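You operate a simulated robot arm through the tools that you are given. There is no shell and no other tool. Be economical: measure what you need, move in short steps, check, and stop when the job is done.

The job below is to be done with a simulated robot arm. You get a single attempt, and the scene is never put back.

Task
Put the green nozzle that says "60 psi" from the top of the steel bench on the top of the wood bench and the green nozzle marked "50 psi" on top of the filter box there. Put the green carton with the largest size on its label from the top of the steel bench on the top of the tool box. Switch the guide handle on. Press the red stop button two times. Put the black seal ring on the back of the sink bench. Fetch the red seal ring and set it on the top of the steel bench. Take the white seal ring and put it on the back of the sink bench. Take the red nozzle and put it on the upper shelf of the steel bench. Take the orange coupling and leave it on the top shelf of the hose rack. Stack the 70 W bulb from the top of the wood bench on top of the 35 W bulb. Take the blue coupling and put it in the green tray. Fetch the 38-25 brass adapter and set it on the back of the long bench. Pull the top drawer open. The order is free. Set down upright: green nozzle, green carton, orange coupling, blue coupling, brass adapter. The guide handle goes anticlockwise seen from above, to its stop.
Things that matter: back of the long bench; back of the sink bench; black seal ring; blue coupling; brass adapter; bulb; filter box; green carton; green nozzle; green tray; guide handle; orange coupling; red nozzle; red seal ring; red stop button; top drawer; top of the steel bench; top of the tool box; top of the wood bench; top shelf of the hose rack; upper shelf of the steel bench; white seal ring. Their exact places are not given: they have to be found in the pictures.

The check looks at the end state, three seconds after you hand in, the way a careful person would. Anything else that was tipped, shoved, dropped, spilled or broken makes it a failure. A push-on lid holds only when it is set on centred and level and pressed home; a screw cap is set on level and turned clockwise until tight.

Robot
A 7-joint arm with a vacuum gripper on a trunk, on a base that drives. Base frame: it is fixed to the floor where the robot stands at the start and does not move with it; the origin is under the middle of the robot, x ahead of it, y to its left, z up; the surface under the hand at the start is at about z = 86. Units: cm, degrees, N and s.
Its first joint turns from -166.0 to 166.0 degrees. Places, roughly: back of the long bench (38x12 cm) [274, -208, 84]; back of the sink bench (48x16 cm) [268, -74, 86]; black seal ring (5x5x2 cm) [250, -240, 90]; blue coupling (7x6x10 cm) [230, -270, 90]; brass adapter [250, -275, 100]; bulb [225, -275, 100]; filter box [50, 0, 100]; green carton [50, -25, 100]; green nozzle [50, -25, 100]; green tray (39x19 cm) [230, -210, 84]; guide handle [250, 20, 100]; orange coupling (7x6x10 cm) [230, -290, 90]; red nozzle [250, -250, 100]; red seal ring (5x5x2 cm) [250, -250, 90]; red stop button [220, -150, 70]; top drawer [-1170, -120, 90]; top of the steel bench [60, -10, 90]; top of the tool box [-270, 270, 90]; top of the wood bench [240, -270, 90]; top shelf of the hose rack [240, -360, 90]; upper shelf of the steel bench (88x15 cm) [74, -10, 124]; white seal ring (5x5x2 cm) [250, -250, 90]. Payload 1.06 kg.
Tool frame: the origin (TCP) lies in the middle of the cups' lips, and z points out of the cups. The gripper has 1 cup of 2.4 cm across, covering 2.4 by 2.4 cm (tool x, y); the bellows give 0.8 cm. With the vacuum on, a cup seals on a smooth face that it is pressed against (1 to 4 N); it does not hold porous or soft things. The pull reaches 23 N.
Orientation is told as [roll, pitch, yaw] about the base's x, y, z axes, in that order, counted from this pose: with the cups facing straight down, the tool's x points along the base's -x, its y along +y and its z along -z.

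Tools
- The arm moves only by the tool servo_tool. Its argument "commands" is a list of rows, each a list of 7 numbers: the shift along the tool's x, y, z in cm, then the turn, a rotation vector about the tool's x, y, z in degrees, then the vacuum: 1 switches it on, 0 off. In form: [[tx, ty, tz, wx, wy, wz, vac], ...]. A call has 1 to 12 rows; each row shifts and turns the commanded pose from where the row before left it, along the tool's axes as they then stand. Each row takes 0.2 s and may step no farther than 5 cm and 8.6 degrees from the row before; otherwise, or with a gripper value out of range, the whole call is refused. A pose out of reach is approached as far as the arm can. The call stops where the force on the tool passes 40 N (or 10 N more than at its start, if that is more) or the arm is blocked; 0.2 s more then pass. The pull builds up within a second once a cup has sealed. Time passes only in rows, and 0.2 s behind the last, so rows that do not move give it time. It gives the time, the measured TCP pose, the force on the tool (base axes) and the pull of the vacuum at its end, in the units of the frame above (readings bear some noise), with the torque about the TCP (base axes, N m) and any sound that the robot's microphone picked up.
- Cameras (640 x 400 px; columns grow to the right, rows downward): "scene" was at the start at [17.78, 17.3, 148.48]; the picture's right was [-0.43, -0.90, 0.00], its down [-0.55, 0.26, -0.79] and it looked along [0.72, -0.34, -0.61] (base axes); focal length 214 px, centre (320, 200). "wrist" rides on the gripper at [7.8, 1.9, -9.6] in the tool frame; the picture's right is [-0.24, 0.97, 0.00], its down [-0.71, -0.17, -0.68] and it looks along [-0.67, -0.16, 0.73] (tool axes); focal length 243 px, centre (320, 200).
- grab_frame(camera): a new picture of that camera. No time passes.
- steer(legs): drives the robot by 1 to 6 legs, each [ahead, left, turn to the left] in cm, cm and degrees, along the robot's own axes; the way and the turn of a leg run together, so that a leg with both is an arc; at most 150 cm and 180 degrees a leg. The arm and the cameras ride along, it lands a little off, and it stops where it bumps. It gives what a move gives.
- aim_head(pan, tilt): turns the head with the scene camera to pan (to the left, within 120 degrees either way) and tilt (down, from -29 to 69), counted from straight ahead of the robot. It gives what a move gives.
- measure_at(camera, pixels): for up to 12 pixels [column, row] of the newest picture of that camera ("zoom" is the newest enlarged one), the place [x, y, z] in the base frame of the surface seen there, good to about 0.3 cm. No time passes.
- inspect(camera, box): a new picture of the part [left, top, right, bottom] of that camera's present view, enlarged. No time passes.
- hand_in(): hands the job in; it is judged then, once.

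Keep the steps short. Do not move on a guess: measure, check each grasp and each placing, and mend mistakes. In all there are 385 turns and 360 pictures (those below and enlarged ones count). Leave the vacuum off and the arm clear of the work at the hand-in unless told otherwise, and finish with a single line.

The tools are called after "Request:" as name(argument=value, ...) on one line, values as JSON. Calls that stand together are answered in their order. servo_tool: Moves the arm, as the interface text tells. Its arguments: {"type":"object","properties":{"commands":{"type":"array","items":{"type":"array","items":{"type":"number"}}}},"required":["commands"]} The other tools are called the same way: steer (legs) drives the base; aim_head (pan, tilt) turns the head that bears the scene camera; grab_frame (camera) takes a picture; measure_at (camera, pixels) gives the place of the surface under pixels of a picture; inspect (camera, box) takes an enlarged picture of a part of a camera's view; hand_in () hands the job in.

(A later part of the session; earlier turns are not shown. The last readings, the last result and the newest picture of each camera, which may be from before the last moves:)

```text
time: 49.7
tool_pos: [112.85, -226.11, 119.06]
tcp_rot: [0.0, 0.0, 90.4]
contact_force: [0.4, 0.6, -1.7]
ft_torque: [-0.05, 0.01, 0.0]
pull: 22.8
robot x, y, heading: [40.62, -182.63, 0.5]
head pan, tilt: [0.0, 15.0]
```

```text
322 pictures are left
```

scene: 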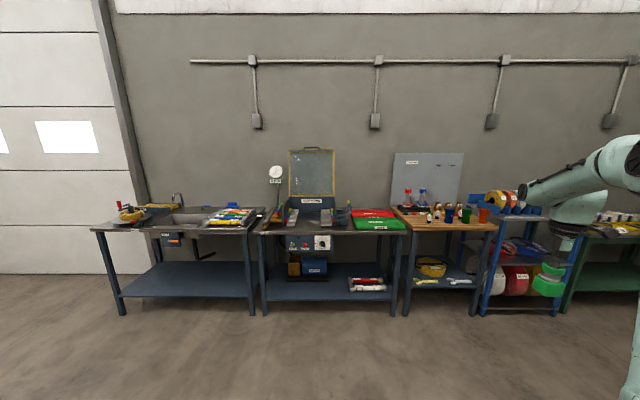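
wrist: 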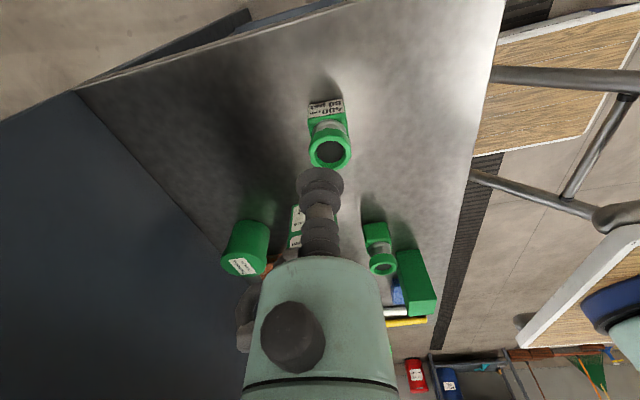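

Request:
inspect(camera="scene", box=[250, 140, 410, 240])

Request:
inspect(camera="scene", box=[380, 140, 540, 240])

Request:
inspect(camera="scene", box=[90, 180, 270, 280])

Request:
measure_at(camera="scene", pixels=[[390, 230], [495, 228], [450, 215], [262, 233], [404, 233], [95, 228], [245, 228], [490, 240], [560, 225], [640, 240]])

```text
4.00 times, centred on (330, 190) of scene
```

zoom: 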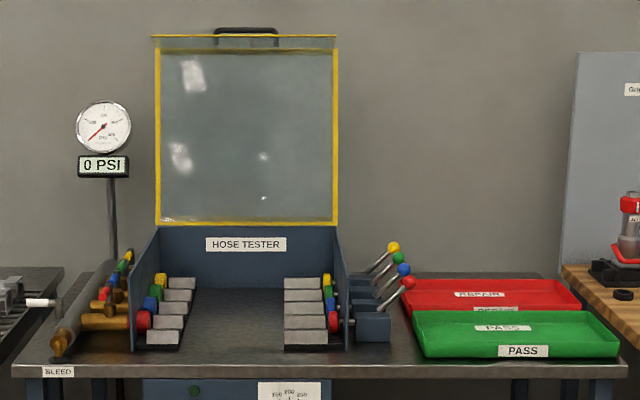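

```text
4.00 times, centred on (460, 190) of scene
```

zoom: 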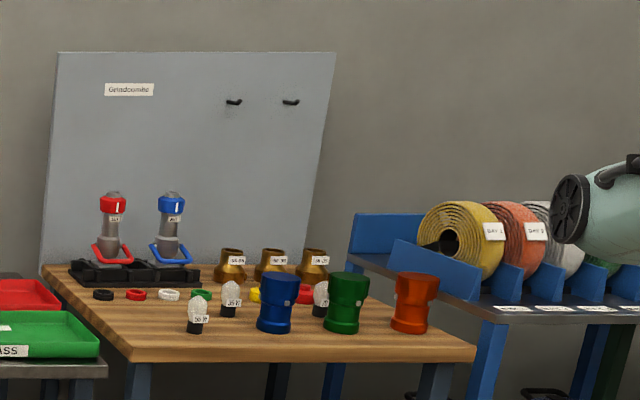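

```text
3.56 times, centred on (180, 230) of scene
```

zoom: 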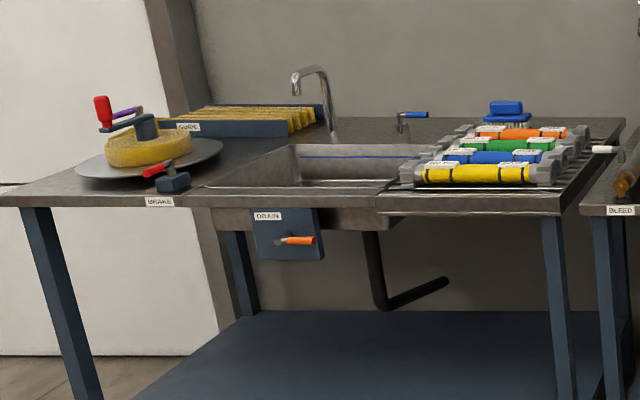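

```text
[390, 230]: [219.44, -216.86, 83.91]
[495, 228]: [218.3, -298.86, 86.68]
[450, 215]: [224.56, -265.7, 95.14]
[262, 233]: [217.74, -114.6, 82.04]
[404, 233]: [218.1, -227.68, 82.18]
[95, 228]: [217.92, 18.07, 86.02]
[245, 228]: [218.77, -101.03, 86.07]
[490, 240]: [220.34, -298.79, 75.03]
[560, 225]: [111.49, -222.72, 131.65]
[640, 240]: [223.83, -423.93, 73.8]
```

I see: black, red, white rings, red nozzle on a black stand, brass adapters, bulbs, couplings on the wood bench (front edge x≈218, z≈87). I tuck the hand nearer and higher, then drive to (165,-262).

Request:
servo_tool(commands=[[-4.2, 2.2, -1, 0, 0, 0, 1], [-4.2, 2.2, -1, 0, 0, 0, 1], [-4.2, 2.2, -1, 0, 0, 0, 1], [-4.2, 2.2, -1, 0, 0, 0, 1], [-4.2, 2.2, -1, 0, 0, 0, 1], [-4.2, 2.2, -1, 0, 0, 0, 1], [-4.2, 2.2, -1, 0, 0, 0, 1], [-4.2, 2.2, -1, 0, 0, 0, 1]])

Request:
steer(legs=[[60, -82, 0], [63, 0, 0]])

Request:
aim_head(pan=0, tilt=35)

Request:
grab_frame(camera="scene")

```text
time: 51.5
tool_pos: [95.18, -192.38, 127.24]
tcp_rot: [0.1, 0.0, 90.3]
contact_force: [0.8, 0.7, -2.7]
ft_torque: [0.03, 0.02, 0.02]
pull: 22.6
robot x, y, heading: [40.92, -182.37, -0.0]
head pan, tilt: [0.0, 15.0]
```

```text
time: 59.8
tool_pos: [218.52, -273.48, 127.3]
tcp_rot: [0.0, 0.0, 90.3]
contact_force: [0.1, -0.9, -2.3]
ft_torque: [-0.01, 0.02, 0.02]
pull: 22.2
robot x, y, heading: [163.94, -262.79, 0.4]
head pan, tilt: [0.0, 15.0]
```

```text
time: 60.7
tool_pos: [218.59, -273.35, 127.19]
tcp_rot: [-0.1, 0.0, 90.3]
contact_force: [-0.4, -0.5, -2.4]
ft_torque: [0.02, 0.0, 0.0]
pull: 23.3
robot x, y, heading: [164.13, -263.23, 0.1]
head pan, tilt: [0.0, 35.0]
```

```text
318 pictures are left
```

scene: 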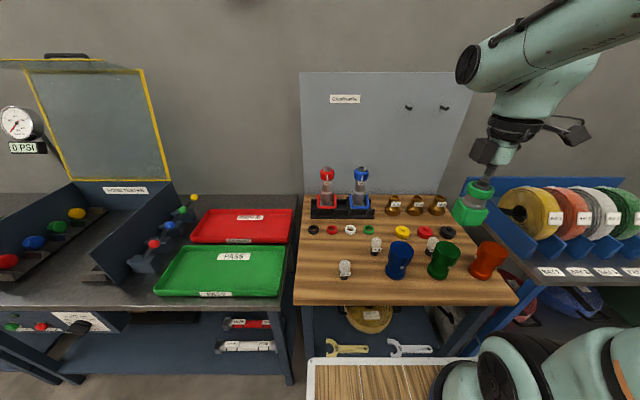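

Request:
inspect(camera="scene", box=[290, 155, 470, 255])

Request:
inspect(camera="scene", box=[320, 180, 480, 290])

Request:
inspect(camera="scene", box=[470, 170, 640, 290])

```text
3.56 times, centred on (380, 205) of scene
```

zoom: 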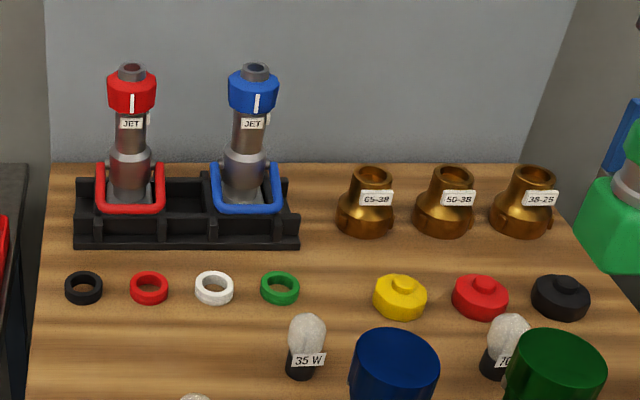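

```text
3.64 times, centred on (400, 235) of scene
```

zoom: 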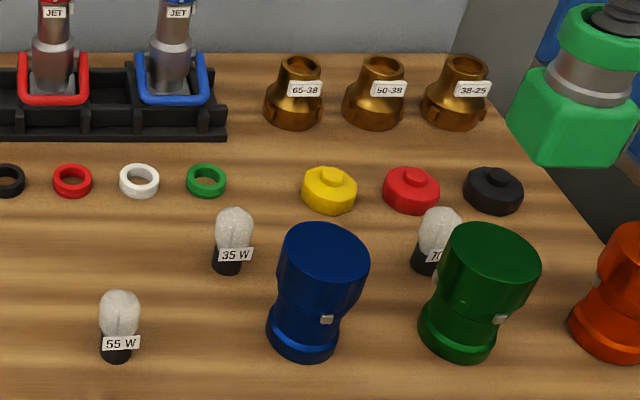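

```text
3.33 times, centred on (555, 230) of scene
```

zoom: 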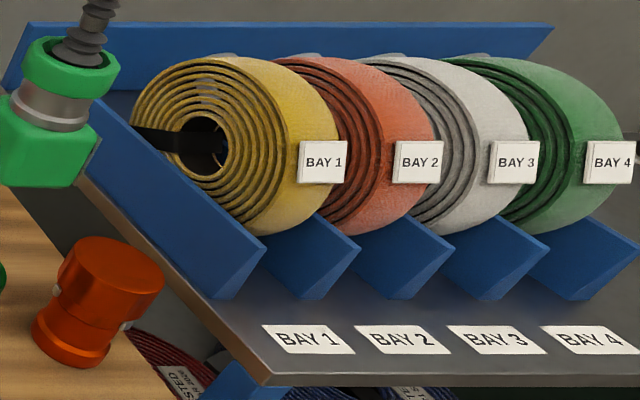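

The layout is clear. I measure free spots and all the items' positions.

Request:
measure_at(camera="scene", pixels=[[318, 265], [312, 290], [345, 263], [375, 242], [427, 240], [399, 250], [445, 250], [489, 252], [440, 200], [430, 285], [500, 285], [370, 285]])

Request:
measure_at(camera="scene", pixels=[[312, 226], [332, 226], [350, 226], [327, 173], [345, 212], [225, 270], [240, 220], [270, 200], [550, 260], [620, 250], [300, 200], [445, 200]])

```text
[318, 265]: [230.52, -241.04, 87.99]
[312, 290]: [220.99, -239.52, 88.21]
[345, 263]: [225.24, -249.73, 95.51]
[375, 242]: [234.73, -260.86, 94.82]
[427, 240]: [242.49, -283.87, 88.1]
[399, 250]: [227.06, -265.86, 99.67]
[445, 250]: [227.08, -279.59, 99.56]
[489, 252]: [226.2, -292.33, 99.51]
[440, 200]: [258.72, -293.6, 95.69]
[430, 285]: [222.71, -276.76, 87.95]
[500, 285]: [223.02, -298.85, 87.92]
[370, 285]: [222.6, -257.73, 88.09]
```

```text
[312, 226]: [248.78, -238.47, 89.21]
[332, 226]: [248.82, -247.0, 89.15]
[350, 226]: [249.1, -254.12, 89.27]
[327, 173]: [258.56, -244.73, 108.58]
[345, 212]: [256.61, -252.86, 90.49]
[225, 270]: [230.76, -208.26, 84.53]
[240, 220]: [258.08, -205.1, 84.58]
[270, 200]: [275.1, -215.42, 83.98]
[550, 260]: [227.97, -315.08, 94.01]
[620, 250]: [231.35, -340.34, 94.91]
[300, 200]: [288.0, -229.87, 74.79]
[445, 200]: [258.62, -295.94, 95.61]
```

Wood bench top z=88. I set the 60 psi nozzle at the free left front (228,-239).

Request:
servo_tool(commands=[[-4.3, -1.2, 0, 0, 0, 0, 1], [-4.3, -1.2, 0, 0, 0, 0, 1], [-4.3, -1.2, 0, 0, 0, 0, 1], [-4.3, -1.2, 0, 0, 0, 0, 1], [-4.3, -1.2, 0, 0, 0, 0, 1], [-4.3, -1.2, 0, 0, 0, 0, 1], [-4.3, -1.2, 0, 0, 0, 0, 1], [-4.3, -1.2, 0, 0, 0, 0, 1], [0, 0, 5, 0, 0, 0, 1], [0, 0, 5, 0, 0, 0, 1], [0, 0, 5, 0, 0, 0, 1], [0, 0, 5, 0, 0, 0, 1]])

Request:
grab_frame(camera="scene")

```text
time: 63.3
tool_pos: [227.79, -238.91, 107.5]
tcp_rot: [-0.2, -0.1, 90.3]
contact_force: [-0.3, 0.6, -2.4]
ft_torque: [-0.02, 0.0, 0.0]
pull: 23.0
robot x, y, heading: [163.72, -263.24, 0.1]
head pan, tilt: [0.0, 35.0]
```

```text
314 pictures are left
```

scene: 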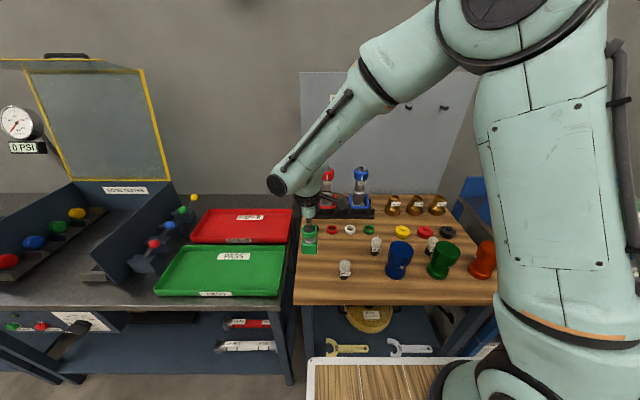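

Above the free spot. Lower to contact at TCP z≈96.2.

Request:
servo_tool(commands=[[0, 0, 5, 0, 0, 0, 1], [0, 0, 4.5, 0, 0, 0, 1], [0, 0, 1, 0, 0, 0, 1], [0, 0, 0.5, 0, 0, 0, 1], [0, 0, 0.2, 0, 0, 0, 1], [0, 0, 0, 0, 0, 0, 1]])

```text
time: 64.7
tool_pos: [227.86, -238.83, 96.24]
tcp_rot: [0.0, 0.0, 90.4]
contact_force: [-4.2, 5.6, 16.0]
ft_torque: [0.02, 0.02, 0.02]
pull: 22.9
robot x, y, heading: [164.11, -263.21, 0.6]
head pan, tilt: [0.0, 35.0]
```

Request:
servo_tool(commands=[[0, 0, -0.25, 0, 0, 0, 1], [0, 0, 0, 0, 0, 0, 0], [0, 0, 0, 0, 0, 0, 0], [0, 0, 0, 0, 0, 0, 0], [0, 0, -0.5, 0, 0, 0, 0], [0, 0, -0.5, 0, 0, 0, 0], [0, 0, -1, 0, 0, 0, 0], [0, 0, -4, 0, 0, 0, 0], [0, 0, -5, 0, 0, 0, 0], [0, 0, -5, 0, 0, 0, 0]])

Request:
inspect(camera="scene", box=[280, 180, 400, 300])

Request:
grab_frame(camera="wrist")

```text
time: 66.9
tool_pos: [228.07, -238.82, 112.32]
tcp_rot: [0.0, 0.0, 90.3]
contact_force: [-0.4, 0.2, 0.7]
ft_torque: [0.03, 0.02, 0.04]
pull: 0.1
robot x, y, heading: [163.77, -263.3, 0.3]
head pan, tilt: [0.0, 35.0]
```

```text
3.33 times, centred on (340, 240) of scene
```

zoom: 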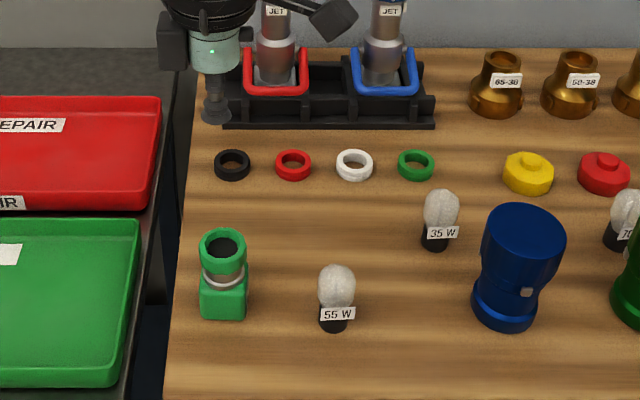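

```text
312 pictures are left
```

wrist: 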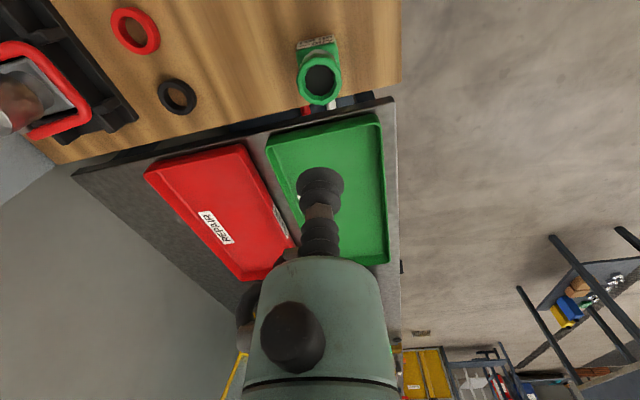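

60 psi nozzle stands. Now I study the rings, nozzle stand closely.

Request:
inspect(camera="wrist", box=[80, 0, 220, 120])

Request:
inspect(camera="scene", box=[305, 160, 385, 240])

Request:
measure_at(camera="wrist", pixels=[[163, 97], [178, 97], [193, 98], [178, 82], [178, 113], [188, 105], [135, 32], [135, 12], [135, 52]])

```text
3.33 times, centred on (150, 60) of wrist
```

zoom: 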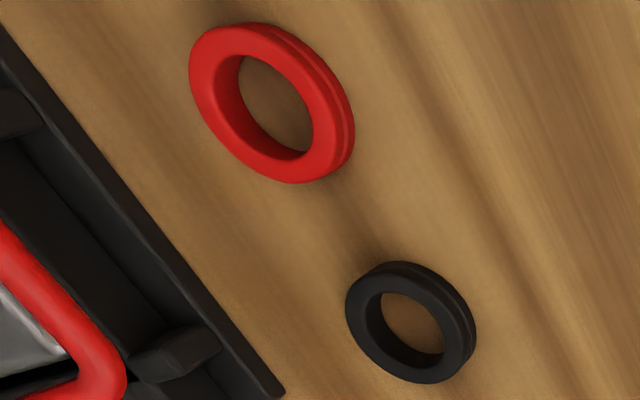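

```text
5.00 times, centred on (345, 200) of scene
```

zoom: 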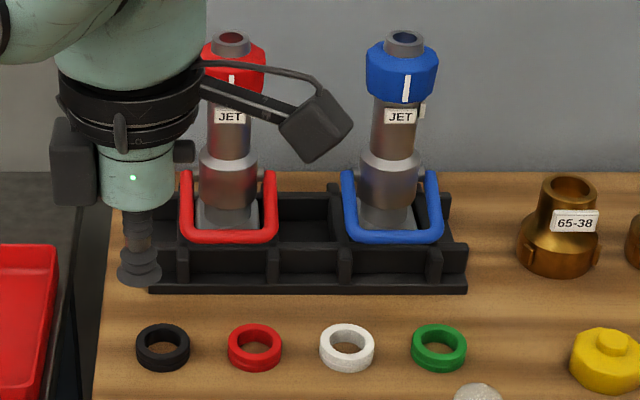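

```text
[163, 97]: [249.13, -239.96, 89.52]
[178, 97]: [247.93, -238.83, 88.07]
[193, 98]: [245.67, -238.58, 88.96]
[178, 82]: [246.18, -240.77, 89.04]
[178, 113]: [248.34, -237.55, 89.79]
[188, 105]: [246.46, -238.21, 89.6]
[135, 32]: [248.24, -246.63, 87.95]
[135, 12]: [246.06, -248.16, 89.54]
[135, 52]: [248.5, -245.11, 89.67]
```

The rings have ~1 cm bands, narrower than the cup. I turn the hand to face the back and get close views of the red nozzle, adapters and bulbs.

Request:
servo_tool(commands=[[0, 0, 0, 0, 0, 8.5, 0], [0, 0, 0, 0, 0, 8.5, 0], [0, 0, 0, 0, 0, 8.5, 0], [0, 0, 0, 0, 0, 8.5, 0], [0, 0, 0, 0, 0, 8.5, 0], [0, 0, 0, 0, 0, 8.5, 0], [0, 0, 0, 0, 0, 8.5, 0], [0, 0, 0, 0, 0, 8.5, 0], [0, 0, 0, 0, 0, 8.5, 0], [0, 0, 0, 0, 0, 8.5, 0], [0, 0, 0, 0, 0, 5.3, 0]])

Request:
servo_tool(commands=[[0, -4, -2, 0, 0, 0, 0], [0, -4, -2, 0, 0, 0, 0], [0, -4, -2, 0, 0, 0, 0], [0, -4, -2, 0, 0, 0, 0], [0, -4, 0, 0, 0, 0, 0]])

Request:
grab_frame(camera="wrist")

```text
time: 69.3
tool_pos: [227.88, -239.03, 112.27]
tcp_rot: [-0.1, 0.0, -0.1]
contact_force: [0.4, 0.6, -0.6]
ft_torque: [-0.01, -0.01, -0.03]
pull: 0.1
robot x, y, heading: [164.4, -263.66, 0.4]
head pan, tilt: [0.0, 35.0]
```

```text
time: 70.5
tool_pos: [227.99, -259.09, 120.38]
tcp_rot: [0.1, 0.0, 0.1]
contact_force: [0.1, 0.3, 0.4]
ft_torque: [0.0, 0.0, -0.03]
pull: 0.0
robot x, y, heading: [164.35, -263.04, 0.4]
head pan, tilt: [0.0, 35.0]
```

```text
309 pictures are left
```

wrist: 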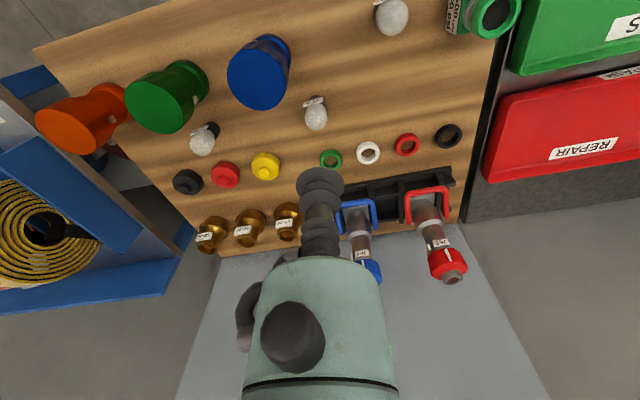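

Request:
inspect(camera="wrist", box=[390, 170, 490, 290])

Request:
inspect(camera="wrist", box=[180, 90, 360, 260])

Request:
measure_at(camera="wrist", pixels=[[452, 275], [455, 283], [448, 267], [433, 232], [425, 200], [446, 260], [315, 125], [201, 145], [207, 245], [205, 225], [365, 145]])

```text
3.33 times, centred on (440, 230) of wrist
```

zoom: 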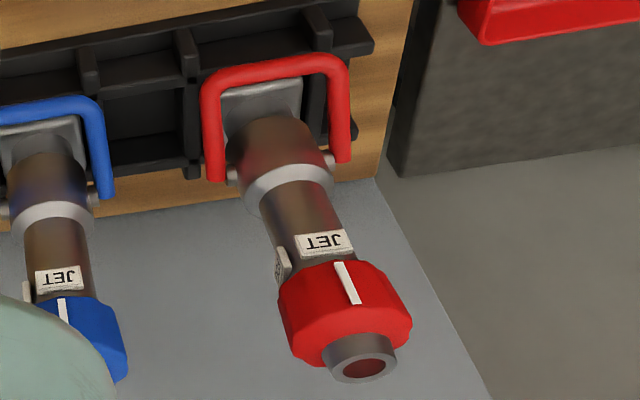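

```text
2.35 times, centred on (270, 175) of wrist
```

zoom: 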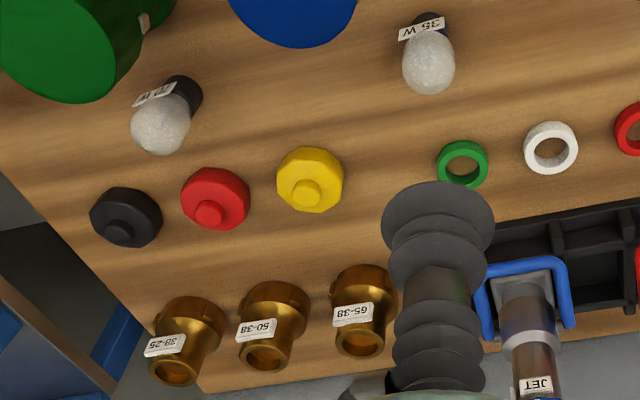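

```text
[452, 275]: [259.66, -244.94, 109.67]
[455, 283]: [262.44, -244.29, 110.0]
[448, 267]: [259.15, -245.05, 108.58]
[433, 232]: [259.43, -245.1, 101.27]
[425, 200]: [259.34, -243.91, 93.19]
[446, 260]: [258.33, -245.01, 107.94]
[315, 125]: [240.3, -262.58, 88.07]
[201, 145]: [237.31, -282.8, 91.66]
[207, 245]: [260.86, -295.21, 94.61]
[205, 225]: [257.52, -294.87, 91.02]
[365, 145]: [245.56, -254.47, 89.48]
```

Bulbs have round domes; the nozzle has a curved body. I first test whether the cup can seal on a ring band: go above the near band of the black ring (245.6,-239.1).

Request:
servo_tool(commands=[[-3, 3.4, 0, 0, 0, 0, 0], [-3, 3.4, 0, 0, 0, 0, 0], [-3, 3.4, 0, 0, 0, 0, 0], [-3, 3.4, 0, 0, 0, 0, 0], [-3, 3.4, 0, 0, 0, 0, 0], [-2.6, 3, 0, 0, 0, 0, 0], [0, 0, 5, 0, 0, 0, 0], [0, 0, 5, 0, 0, 0, 0], [0, 0, 5, 0, 0, 0, 0], [0, 0, 5, 0, 0, 0, 0], [0, 0, 5, 0, 0, 0, 0]])

Request:
grab_frame(camera="wrist")

Request:
inspect(camera="wrist", box=[250, 100, 400, 230])

```text
time: 72.9
tool_pos: [245.48, -238.88, 95.5]
tcp_rot: [0.0, 0.0, 0.0]
contact_force: [-0.8, -0.1, 0.4]
ft_torque: [0.02, 0.01, 0.05]
pull: 0.0
robot x, y, heading: [164.43, -263.32, 0.3]
head pan, tilt: [0.0, 35.0]
```

```text
306 pictures are left
```

wrist: 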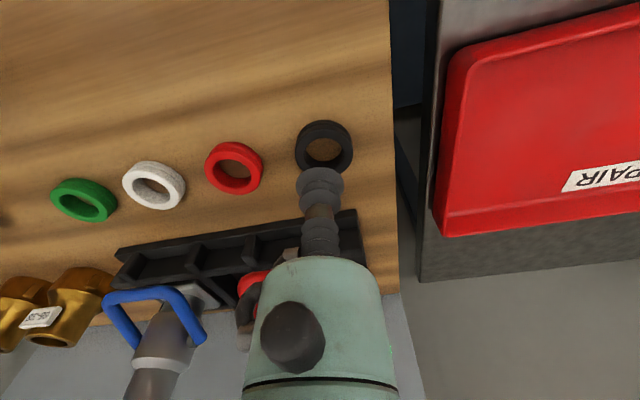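

```text
3.08 times, centred on (325, 165) of wrist
```

zoom: 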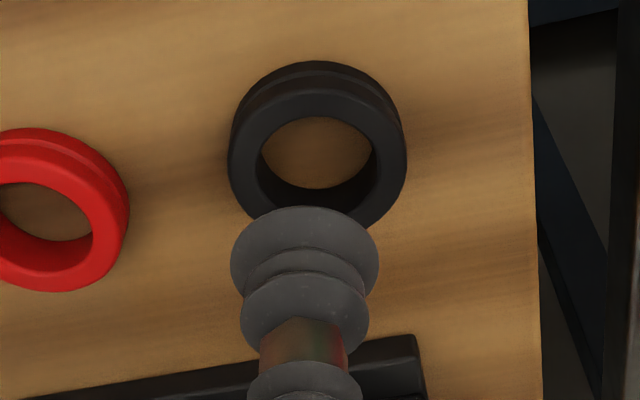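

Request:
measure_at(camera="zoom", pixels=[[242, 160], [388, 170], [318, 100], [318, 150], [235, 160], [400, 165], [318, 93], [360, 205], [262, 195], [385, 140], [318, 78]])

```text
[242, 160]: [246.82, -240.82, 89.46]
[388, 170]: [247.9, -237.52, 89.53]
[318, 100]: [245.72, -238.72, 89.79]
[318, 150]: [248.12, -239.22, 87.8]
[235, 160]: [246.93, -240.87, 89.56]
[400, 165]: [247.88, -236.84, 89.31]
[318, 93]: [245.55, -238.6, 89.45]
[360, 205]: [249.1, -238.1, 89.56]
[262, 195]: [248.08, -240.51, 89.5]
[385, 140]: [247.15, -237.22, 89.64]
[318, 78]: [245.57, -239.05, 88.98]
```

Lower onto the near band with vacuum on, gently.

Request:
servo_tool(commands=[[-0.1, 0.1, 4, 0, 0, 0, 1], [0, 0, 1, 0, 0, 0, 1], [0, 0, 0.5, 0, 0, 0, 1], [0, 0, 0.4, 0, 0, 0, 1], [0, 0, 0, 0, 0, 0, 1], [0, 0, 0, 0, 0, 0, 1], [0, 0, 0, 0, 0, 0, 1]])

Request:
grab_frame(camera="wrist")

```text
time: 74.5
tool_pos: [245.73, -238.94, 89.4]
tcp_rot: [0.0, 0.0, 0.0]
contact_force: [0.3, 0.5, -0.1]
ft_torque: [-0.01, -0.01, 0.0]
pull: 0.1
robot x, y, heading: [163.9, -262.87, 0.3]
head pan, tilt: [0.0, 35.0]
```

```text
304 pictures are left
```

wrist: 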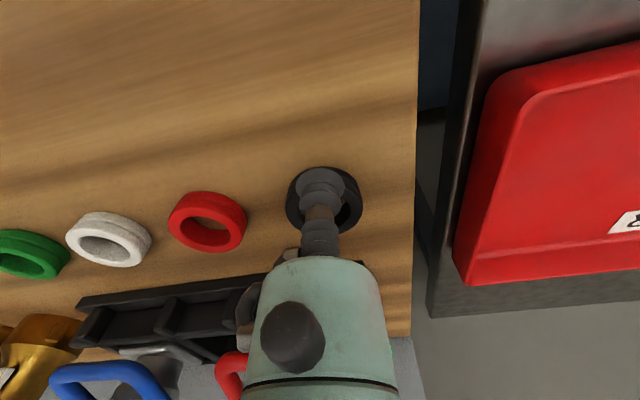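

No contact yet; a little lower.

Request:
servo_tool(commands=[[0, 0, 0.25, 0, 0, 0, 1], [0, 0, 0.25, 0, 0, 0, 1], [0, 0, 0, 0, 0, 0, 1], [0, 0, 0, 0, 0, 0, 1], [0, 0, 0, 0, 0, 0, 1]])

Request:
inspect(camera="wrist", box=[270, 140, 390, 260])

```text
time: 75.7
tool_pos: [245.62, -238.79, 88.95]
tcp_rot: [0.0, 0.0, 0.0]
contact_force: [-1.6, -0.3, 4.4]
ft_torque: [0.02, -0.04, -0.01]
pull: 0.0
robot x, y, heading: [164.09, -263.23, -0.0]
head pan, tilt: [0.0, 35.0]
```

```text
3.33 times, centred on (330, 200) of wrist
```

zoom: 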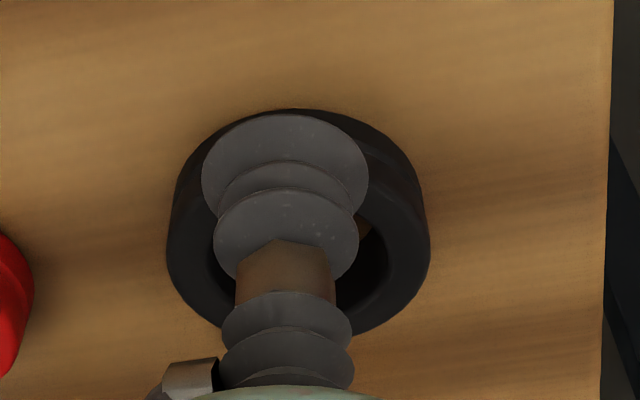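

No seal on the band (as expected: 1 cm wide). I test instead whether the cup can sit inside the hole and drag/hook the ring: centre at (247.4,-239), lower, drag 2 cm toward -x.

Request:
servo_tool(commands=[[0, 0, -2, 0, 0, 0, 0], [-1.75, -0.1, 0, 0, 0, 0, 0], [0, 0, 1.5, 0, 0, 0, 0], [0, 0, 0.7, 0, 0, 0, 0], [0, 0, 0, 0, 0, 0, 0]])

Request:
inspect(camera="wrist", box=[270, 140, 390, 260])

Request:
servo_tool(commands=[[0.5, 0, 0, 0, 0, 0, 0], [0.5, 0, 0, 0, 0, 0, 0], [0.5, 0, 0, 0, 0, 0, 0], [0.5, 0, 0, 0, 0, 0, 0], [0.5, 0, 0, 0, 0, 0, 0]])

Request:
inspect(camera="wrist", box=[270, 140, 390, 260])

```text
time: 76.9
tool_pos: [247.57, -238.86, 88.8]
tcp_rot: [0.0, 0.0, -0.1]
contact_force: [0.3, 1.4, 5.7]
ft_torque: [-0.07, 0.01, 0.02]
pull: 0.0
robot x, y, heading: [164.55, -263.32, 0.3]
head pan, tilt: [0.0, 35.0]
```

```text
3.33 times, centred on (330, 200) of wrist
```

zoom: 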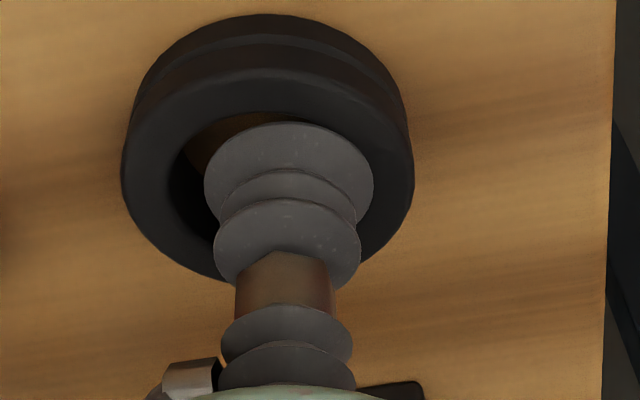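

```text
time: 78.1
tool_pos: [244.87, -238.96, 88.63]
tcp_rot: [0.0, 0.1, 0.0]
contact_force: [4.1, 0.6, 10.8]
ft_torque: [-0.05, -0.09, -0.01]
pull: 0.1
robot x, y, heading: [164.38, -263.42, 0.4]
head pan, tilt: [0.0, 35.0]
```

```text
3.33 times, centred on (330, 200) of wrist
```

zoom: 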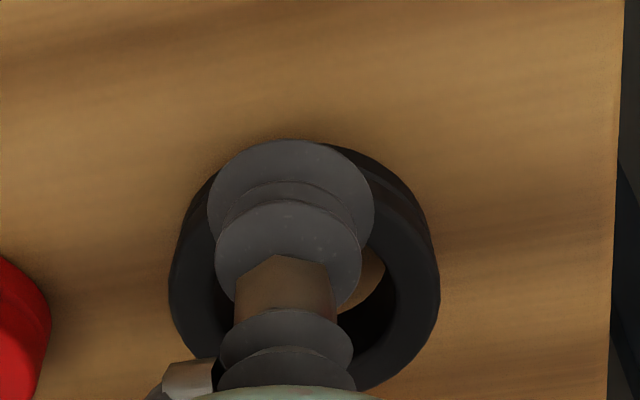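

The cup was resting on the ring edge, not in the hole. I rise, back off and re-measure the ring.

Request:
servo_tool(commands=[[0, 0, -3, 0, 0, 0, 0], [4, 0, -3, 0, 0, 0, 0], [0, 0, 0, 0, 0, 0, 0]])

Request:
inspect(camera="wrist", box=[260, 80, 400, 220])

```text
time: 78.9
tool_pos: [240.77, -239.0, 94.67]
tcp_rot: [0.1, 0.0, 0.0]
contact_force: [1.4, 0.2, -0.2]
ft_torque: [0.01, 0.03, -0.01]
pull: 0.2
robot x, y, heading: [164.29, -263.27, 0.2]
head pan, tilt: [0.0, 35.0]
```

```text
2.86 times, centred on (330, 150) of wrist
```

zoom: 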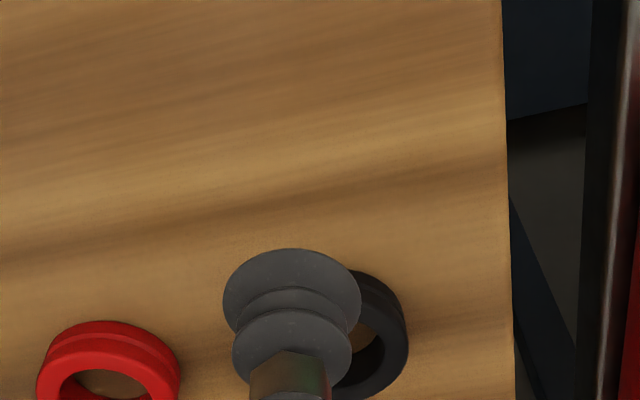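

Request:
servo_tool(commands=[[-4, 0, -1, 0, 0, 0, 0], [-2, 0, 0, 0, 0, 0, 0], [0, 0, 0, 0, 0, 0, 0]])

Request:
inspect(camera="wrist", box=[260, 80, 400, 220])

```text
time: 79.7
tool_pos: [246.84, -238.98, 95.69]
tcp_rot: [0.0, -0.1, 0.0]
contact_force: [0.2, -0.5, 0.7]
ft_torque: [0.0, -0.02, -0.05]
pull: 0.0
robot x, y, heading: [163.8, -263.35, 0.4]
head pan, tilt: [0.0, 35.0]
```

```text
2.86 times, centred on (330, 150) of wrist
```

zoom: 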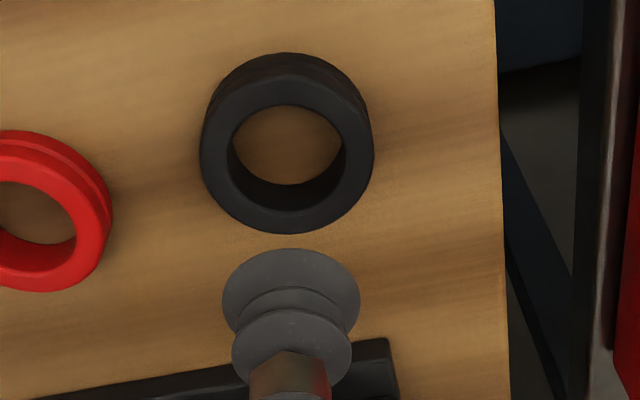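

Request:
measure_at(camera="zoom", pixels=[[214, 150], [358, 155], [286, 93], [286, 208], [232, 105], [340, 105], [335, 198], [235, 195], [286, 145], [440, 150], [487, 150]])

```text
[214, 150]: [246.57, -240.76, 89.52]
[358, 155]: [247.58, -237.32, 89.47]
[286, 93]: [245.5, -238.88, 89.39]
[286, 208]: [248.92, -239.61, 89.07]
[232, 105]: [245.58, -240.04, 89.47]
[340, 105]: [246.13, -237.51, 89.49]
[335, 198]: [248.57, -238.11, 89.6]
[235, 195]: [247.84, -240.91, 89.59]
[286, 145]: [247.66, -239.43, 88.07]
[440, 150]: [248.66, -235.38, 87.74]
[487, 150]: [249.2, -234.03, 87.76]
```

Ring centre is (247.1,-239.14), hole 2.84 cm, so the cup fits in. Idea: cup in hole, drag to the bench's left edge, tilt the tool so the ring hangs on the cup. First yaw to 90 so the body can lean out over the edge with the camera up.

Request:
servo_tool(commands=[[0, 0, -3, 0, 0, -8.5, 0], [0, 0, 0, 0, 0, -8.5, 0], [0, 0, 0, 0, 0, -8.5, 0], [0, 0, 0, 0, 0, -8.5, 0], [0, 0, 0, 0, 0, -8.5, 0], [0, 0, 0, 0, 0, -8.5, 0], [0, 0, 0, 0, 0, -8.5, 0], [0, 0, 0, 0, 0, -8.5, 0], [0, 0, 0, 0, 0, -8.5, 0], [0, 0, 0, 0, 0, -8.5, 0], [0, 0, 0, 0, 0, -5, 0]])

Request:
grab_frame(camera="wrist")

```text
time: 82.1
tool_pos: [246.93, -238.86, 98.77]
tcp_rot: [0.0, -0.1, 90.1]
contact_force: [-0.5, 0.0, 1.1]
ft_torque: [-0.04, 0.0, 0.01]
pull: 0.0
robot x, y, heading: [164.0, -263.1, 0.3]
head pan, tilt: [0.0, 35.0]
```

```text
298 pictures are left
```

wrist: 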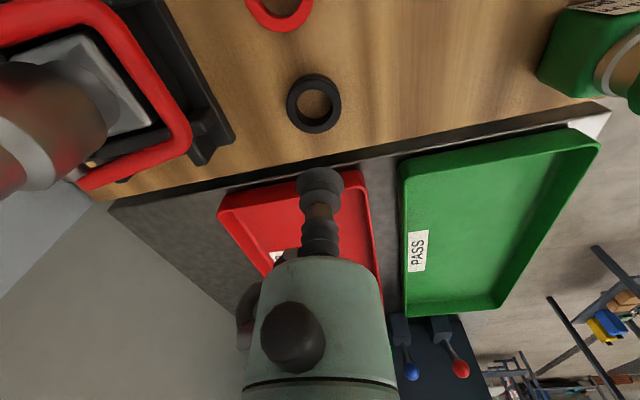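

Request:
servo_tool(commands=[[0.22, -0.22, 4, 0, 0, 0, 0], [0, 0, 3.5, 0, 0, 0, 0], [0, 0, 0, 0, 0, 0, 0]])

Request:
inspect(camera="wrist", box=[270, 130, 390, 250])

```text
time: 82.9
tool_pos: [247.24, -239.13, 91.29]
tcp_rot: [0.0, 0.0, 90.1]
contact_force: [0.4, 0.8, 0.7]
ft_torque: [0.04, -0.01, -0.02]
pull: 0.0
robot x, y, heading: [164.3, -263.14, 0.3]
head pan, tilt: [0.0, 35.0]
```

```text
3.33 times, centred on (330, 190) of wrist
```

zoom: 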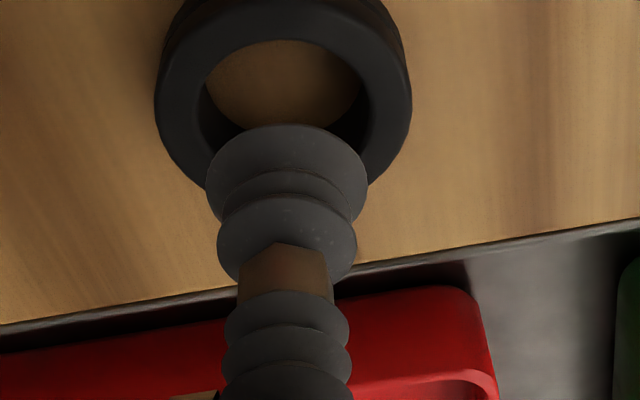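

Request:
servo_tool(commands=[[0, 0, 1.5, 0, 0, 0, 0], [0, 0, 0.7, 0, 0, 0, 0], [0, 0, 0.6, 0, 0, 0, 0], [0, 0, 0, 0, 0, 0, 0]])

Request:
inspect(camera="wrist", box=[270, 130, 390, 250])

```text
time: 83.9
tool_pos: [247.25, -239.02, 88.7]
tcp_rot: [-0.1, -0.1, 90.0]
contact_force: [2.0, 0.1, 17.1]
ft_torque: [0.01, 0.04, 0.01]
pull: 0.0
robot x, y, heading: [164.08, -263.17, 0.3]
head pan, tilt: [0.0, 35.0]
```

```text
3.33 times, centred on (330, 190) of wrist
```

zoom: 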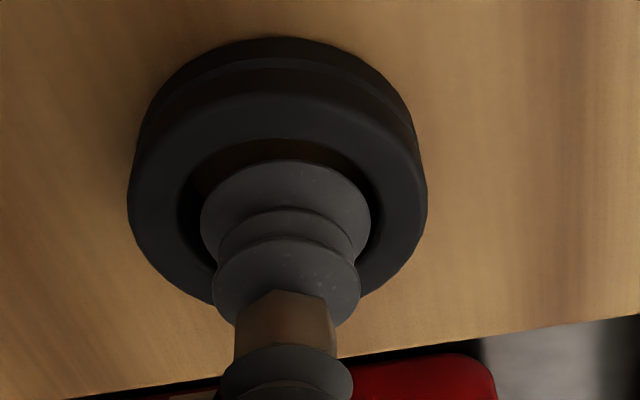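

Contact is met at about the ring's top even though centred — I try the vacuum here.

Request:
servo_tool(commands=[[0, 0, 0, 0, 0, 0, 1], [0, 0, 0, 0, 0, 0, 1], [0, 0, 0, 0, 0, 0, 1], [0, 0, 0, 0, 0, 0, 1], [0, 0, 0, 0, 0, 0, 1]])

```text
time: 85.1
tool_pos: [247.13, -239.05, 88.69]
tcp_rot: [-0.2, -0.1, 89.9]
contact_force: [3.6, 1.2, 23.5]
ft_torque: [0.03, 0.08, -0.01]
pull: 22.7
robot x, y, heading: [164.26, -263.41, 0.3]
head pan, tilt: [0.0, 35.0]
```

Sealed (22.7 N). Lift a little to see whether it's the ring.

Request:
servo_tool(commands=[[0, 0, -0.5, 0, 0, 0, 1], [0, 0, -0.5, 0, 0, 0, 1], [0, 0, -0.5, 0, 0, 0, 1], [0, 0, -1, 0, 0, 0, 1]])

Request:
inspect(camera="wrist", box=[270, 130, 390, 250])

```text
time: 86.1
tool_pos: [247.18, -239.23, 90.98]
tcp_rot: [0.0, 0.0, 90.1]
contact_force: [0.7, -0.3, -0.7]
ft_torque: [-0.01, 0.0, -0.01]
pull: 22.8
robot x, y, heading: [163.9, -263.0, 0.4]
head pan, tilt: [0.0, 35.0]
```

```text
3.33 times, centred on (330, 190) of wrist
```

zoom: 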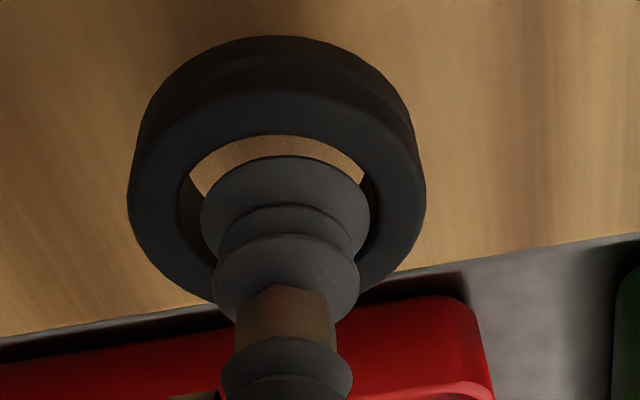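

The ring is lifted: pressing in the centre with vacuum works. I raise, tuck the hand and drive to the sink bench (back off, strafe left).

Request:
servo_tool(commands=[[0, 0, -5, 0, 0, 0, 1], [0, 0, -5, 0, 0, 0, 1], [0, 0, -5, 0, 0, 0, 1], [0, 0, -5, 0, 0, 0, 1], [0, 0, -5, 0, 0, 0, 1], [3, 3.6, 0, 0, 0, 0, 1], [3, 3.6, 0, 0, 0, 0, 1], [3, 3.6, 0, 0, 0, 0, 1], [3, 3.6, 0, 0, 0, 0, 1], [3, 3.6, 0, 0, 0, 0, 1], [3, 3.6, 0, 0, 0, 0, 1], [3, 3.6, 0, 0, 0, 0, 1]])

Request:
steer(legs=[[-20, 40, 0], [0, 148, 0]])

Request:
grab_frame(camera="scene")

```text
time: 88.7
tool_pos: [222.09, -260.17, 115.92]
tcp_rot: [0.1, 0.0, 90.0]
contact_force: [0.4, 0.4, 0.4]
ft_torque: [-0.02, 0.0, -0.01]
pull: 23.0
robot x, y, heading: [164.19, -262.95, 0.6]
head pan, tilt: [0.0, 35.0]
```

```text
time: 98.2
tool_pos: [200.86, -73.53, 115.8]
tcp_rot: [0.0, 0.0, 90.3]
contact_force: [-1.1, -0.1, -1.2]
ft_torque: [-0.01, -0.01, 0.01]
pull: 23.2
robot x, y, heading: [142.59, -76.84, 0.4]
head pan, tilt: [0.0, 35.0]
```

```text
294 pictures are left
```

scene: 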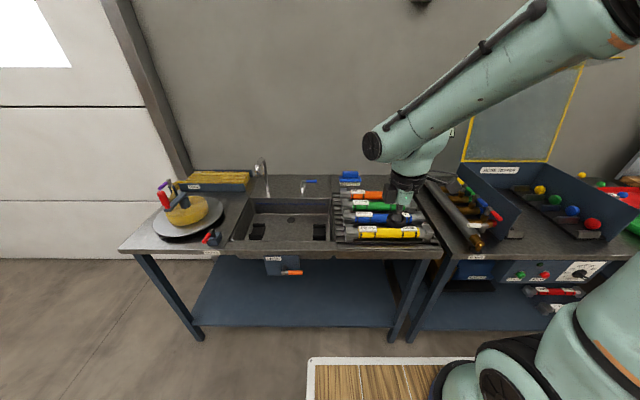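

I go forward 31 cm and look at the back strip.

Request:
steer(legs=[[31, 0, 0]])

Request:
aim_head(pan=10, tilt=38)

Request:
grab_frame(camera="scene")

```text
time: 100.3
tool_pos: [231.51, -73.89, 115.87]
tcp_rot: [0.0, 0.0, 89.7]
contact_force: [-0.3, 0.2, 0.1]
ft_torque: [-0.01, 0.0, -0.02]
pull: 23.3
robot x, y, heading: [173.28, -76.72, 0.2]
head pan, tilt: [0.0, 35.0]
```

```text
time: 101.0
tool_pos: [231.36, -73.83, 115.82]
tcp_rot: [0.0, 0.0, 89.8]
contact_force: [-0.7, 0.1, 0.2]
ft_torque: [0.0, 0.03, 0.01]
pull: 22.9
robot x, y, heading: [173.39, -76.53, -0.0]
head pan, tilt: [10.0, 38.0]
```

```text
293 pictures are left
```

scene: 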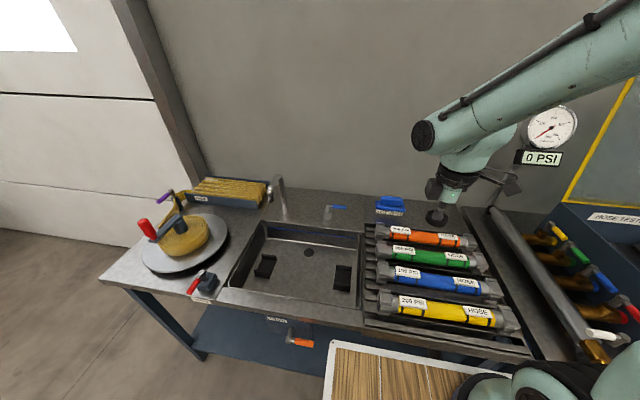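

Request:
inspect(camera="scene", box=[250, 165, 470, 265])

Request:
measure_at(camera="scene", pixels=[[305, 205], [355, 215], [370, 208], [330, 205], [283, 205], [390, 207], [325, 222], [420, 215], [300, 215], [345, 195]])

```text
2.91 times, centred on (360, 215) of scene
```

zoom: 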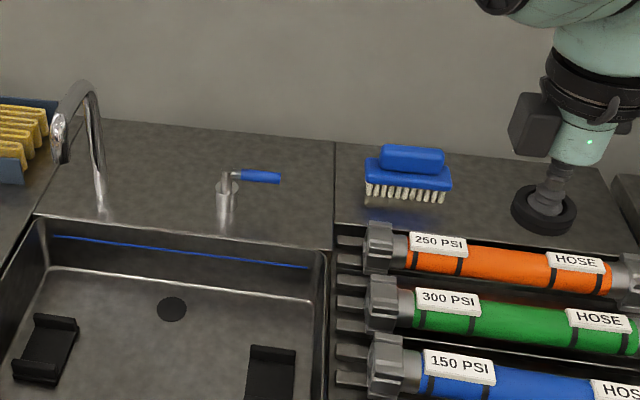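

```text
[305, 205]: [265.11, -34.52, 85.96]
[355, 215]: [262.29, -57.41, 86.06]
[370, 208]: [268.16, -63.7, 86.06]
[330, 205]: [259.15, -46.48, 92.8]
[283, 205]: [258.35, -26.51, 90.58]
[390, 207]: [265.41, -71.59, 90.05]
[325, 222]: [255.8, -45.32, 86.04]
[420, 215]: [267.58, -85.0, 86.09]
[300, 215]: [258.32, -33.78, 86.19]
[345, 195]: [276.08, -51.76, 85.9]
```

Free bench back between the lever and the brush: target (268,-60). I go 5 cm further ahead, then move the hand there at height.

Request:
steer(legs=[[5, 0, 0]])

Request:
servo_tool(commands=[[-3.5, -2.5, 0, 0, 0, 0, 1], [-3.5, -2.5, 0, 0, 0, 0, 1], [-3.5, -2.5, 0, 0, 0, 0, 1], [-3.3, -2.5, 0, 0, 0, 0, 1], [0, -4.3, 0, 0, 0, 0, 1], [0, -4.3, 0, 0, 0, 0, 1], [0, -4.3, 0, 0, 0, 0, 1], [0, -4.3, 0, 0, 0, 0, 1], [0, -4.3, 0, 0, 0, 0, 1]])

Request:
grab_frame(camera="scene")

```text
time: 102.0
tool_pos: [236.43, -73.84, 115.86]
tcp_rot: [0.0, 0.1, 89.8]
contact_force: [-0.7, 0.8, 0.5]
ft_torque: [0.02, 0.02, 0.01]
pull: 22.6
robot x, y, heading: [177.91, -76.46, -0.3]
head pan, tilt: [10.0, 38.0]
```

```text
time: 104.0
tool_pos: [268.09, -60.16, 115.78]
tcp_rot: [-0.1, 0.0, 89.8]
contact_force: [-0.9, -0.5, 0.1]
ft_torque: [0.0, -0.02, -0.01]
pull: 22.9
robot x, y, heading: [178.23, -77.11, 0.1]
head pan, tilt: [10.0, 38.0]
```

```text
291 pictures are left
```

scene: 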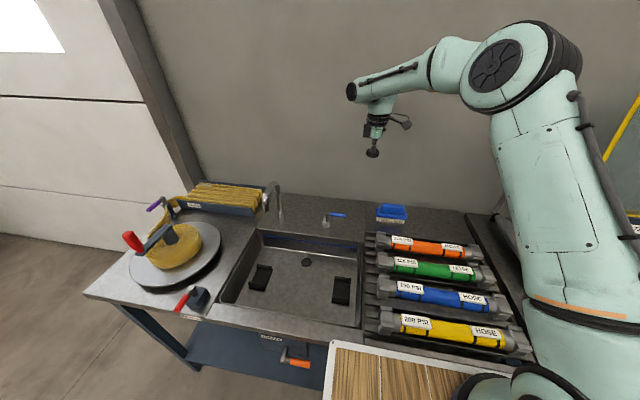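

Lower toward the surface.

Request:
servo_tool(commands=[[0, 0, 5, 0, 0, 0, 1], [0, 0, 5, 0, 0, 0, 1], [0, 0, 5, 0, 0, 0, 1], [0, 0, 5, 0, 0, 0, 1], [0, 0, 5, 0, 0, 0, 1], [0, 0, 0, 0, 0, 0, 1]])

Request:
inspect(camera="scene", box=[300, 150, 440, 250])

```text
time: 105.4
tool_pos: [267.77, -60.18, 90.66]
tcp_rot: [0.0, -0.1, 89.8]
contact_force: [0.5, -0.6, -1.0]
ft_torque: [0.0, -0.02, 0.0]
pull: 22.5
robot x, y, heading: [178.58, -76.82, -0.1]
head pan, tilt: [10.0, 38.0]
```

```text
4.00 times, centred on (370, 200) of scene
```

zoom: 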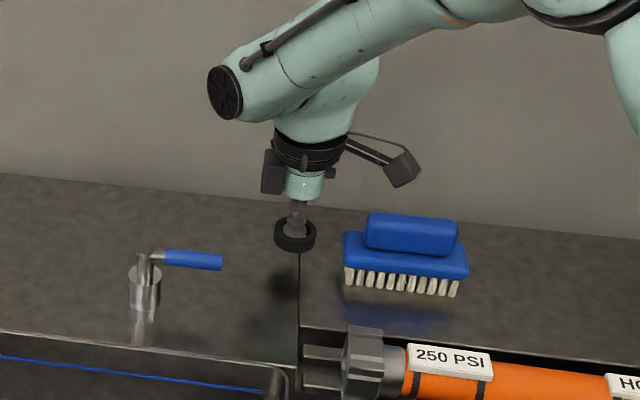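

There's a seam at y≈-60; I shift 2.6 cm left, then set down.

Request:
servo_tool(commands=[[-2.6, 0, 0, 0, 0, 0, 1], [0, 0, 2, 0, 0, 0, 1], [0, 0, 1, 0, 0, 0, 1], [0, 0, 0.5, 0, 0, 0, 1], [0, 0, 0, 0, 0, 0, 1]])

```text
time: 106.6
tool_pos: [267.85, -57.49, 87.32]
tcp_rot: [-0.1, 0.1, 89.8]
contact_force: [0.0, 1.0, 7.1]
ft_torque: [-0.04, 0.04, 0.01]
pull: 22.9
robot x, y, heading: [178.04, -76.45, 0.2]
head pan, tilt: [10.0, 38.0]
```

Request:
servo_tool(commands=[[0, 0, 0.1, 0, 0, 0, 0], [0, 0, 0, 0, 0, 0, 0], [0, 0, 0, 0, 0, 0, 0], [0, 0, 0, 0, 0, 0, 0], [0, 0, -0.5, 0, 0, 0, 0], [0, 0, -0.5, 0, 0, 0, 0], [0, 0, -2, 0, 0, 0, 0], [0, 0, -5, 0, 0, 0, 0], [0, 0, -5, 0, 0, 0, 0], [0, 0, -5, 0, 0, 0, 0], [0, 0, -5, 0, 0, 0, 0], [0, 0, -5, 0, 0, 0, 0]])

Request:
inspect(camera="scene", box=[300, 150, 440, 250])

```text
time: 109.2
tool_pos: [267.87, -57.44, 115.29]
tcp_rot: [0.1, 0.0, 89.7]
contact_force: [-0.1, 0.4, 0.1]
ft_torque: [0.0, 0.04, -0.04]
pull: 0.1
robot x, y, heading: [178.4, -77.06, 0.1]
head pan, tilt: [10.0, 38.0]
```

```text
4.00 times, centred on (370, 200) of scene
```

zoom: 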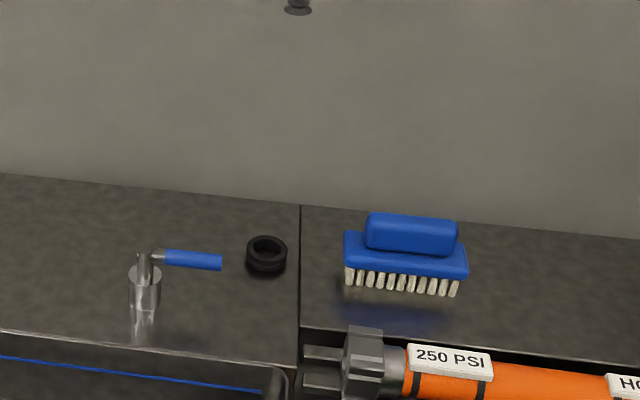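

Black ring is placed. The guide handle is nearby at the left; I retract the hand and look there.

Request:
servo_tool(commands=[[2, 4, 0, 0, 0, 0, 0], [2, 4, 0, 0, 0, 0, 0], [2, 4, 0, 0, 0, 0, 0], [2, 4, 0, 0, 0, 0, 0], [2, 4, 0, 0, 0, 0, 0], [2, 4, 0, 0, 0, 0, 0], [2, 4, 0, 0, 0, 0, 0], [2, 4, 0, 0, 0, 0, 0]])

Request:
steer(legs=[[-10, 80, 0]])

Request:
aim_head(pan=10, tilt=35)

Request:
grab_frame(camera="scene")

```text
time: 111.0
tool_pos: [235.78, -73.44, 115.09]
tcp_rot: [0.0, 0.0, 89.6]
contact_force: [0.4, 0.1, 0.6]
ft_torque: [0.0, -0.02, 0.01]
pull: 0.0
robot x, y, heading: [178.19, -76.8, 0.2]
head pan, tilt: [10.0, 38.0]
```

```text
time: 115.2
tool_pos: [225.45, 5.38, 115.06]
tcp_rot: [0.0, -0.1, 89.6]
contact_force: [-0.4, 0.0, -0.9]
ft_torque: [0.0, 0.01, -0.01]
pull: 0.1
robot x, y, heading: [168.45, 1.81, -0.0]
head pan, tilt: [10.0, 38.0]
```

```text
time: 115.9
tool_pos: [225.63, 5.62, 115.13]
tcp_rot: [-0.1, 0.0, 89.7]
contact_force: [-0.4, -0.7, 0.7]
ft_torque: [0.03, 0.01, -0.03]
pull: 0.0
robot x, y, heading: [168.1, 2.29, -0.1]
head pan, tilt: [10.0, 35.0]
```

```text
288 pictures are left
```

scene: 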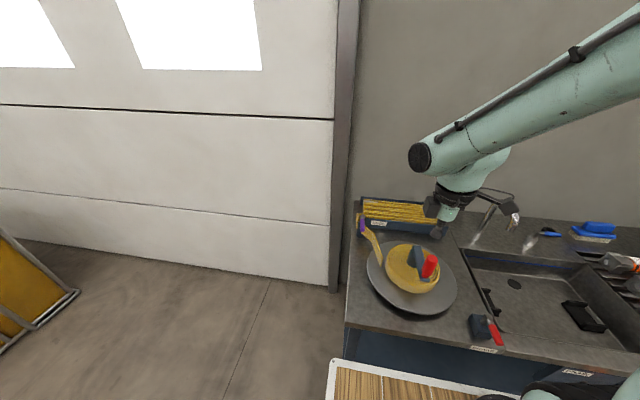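

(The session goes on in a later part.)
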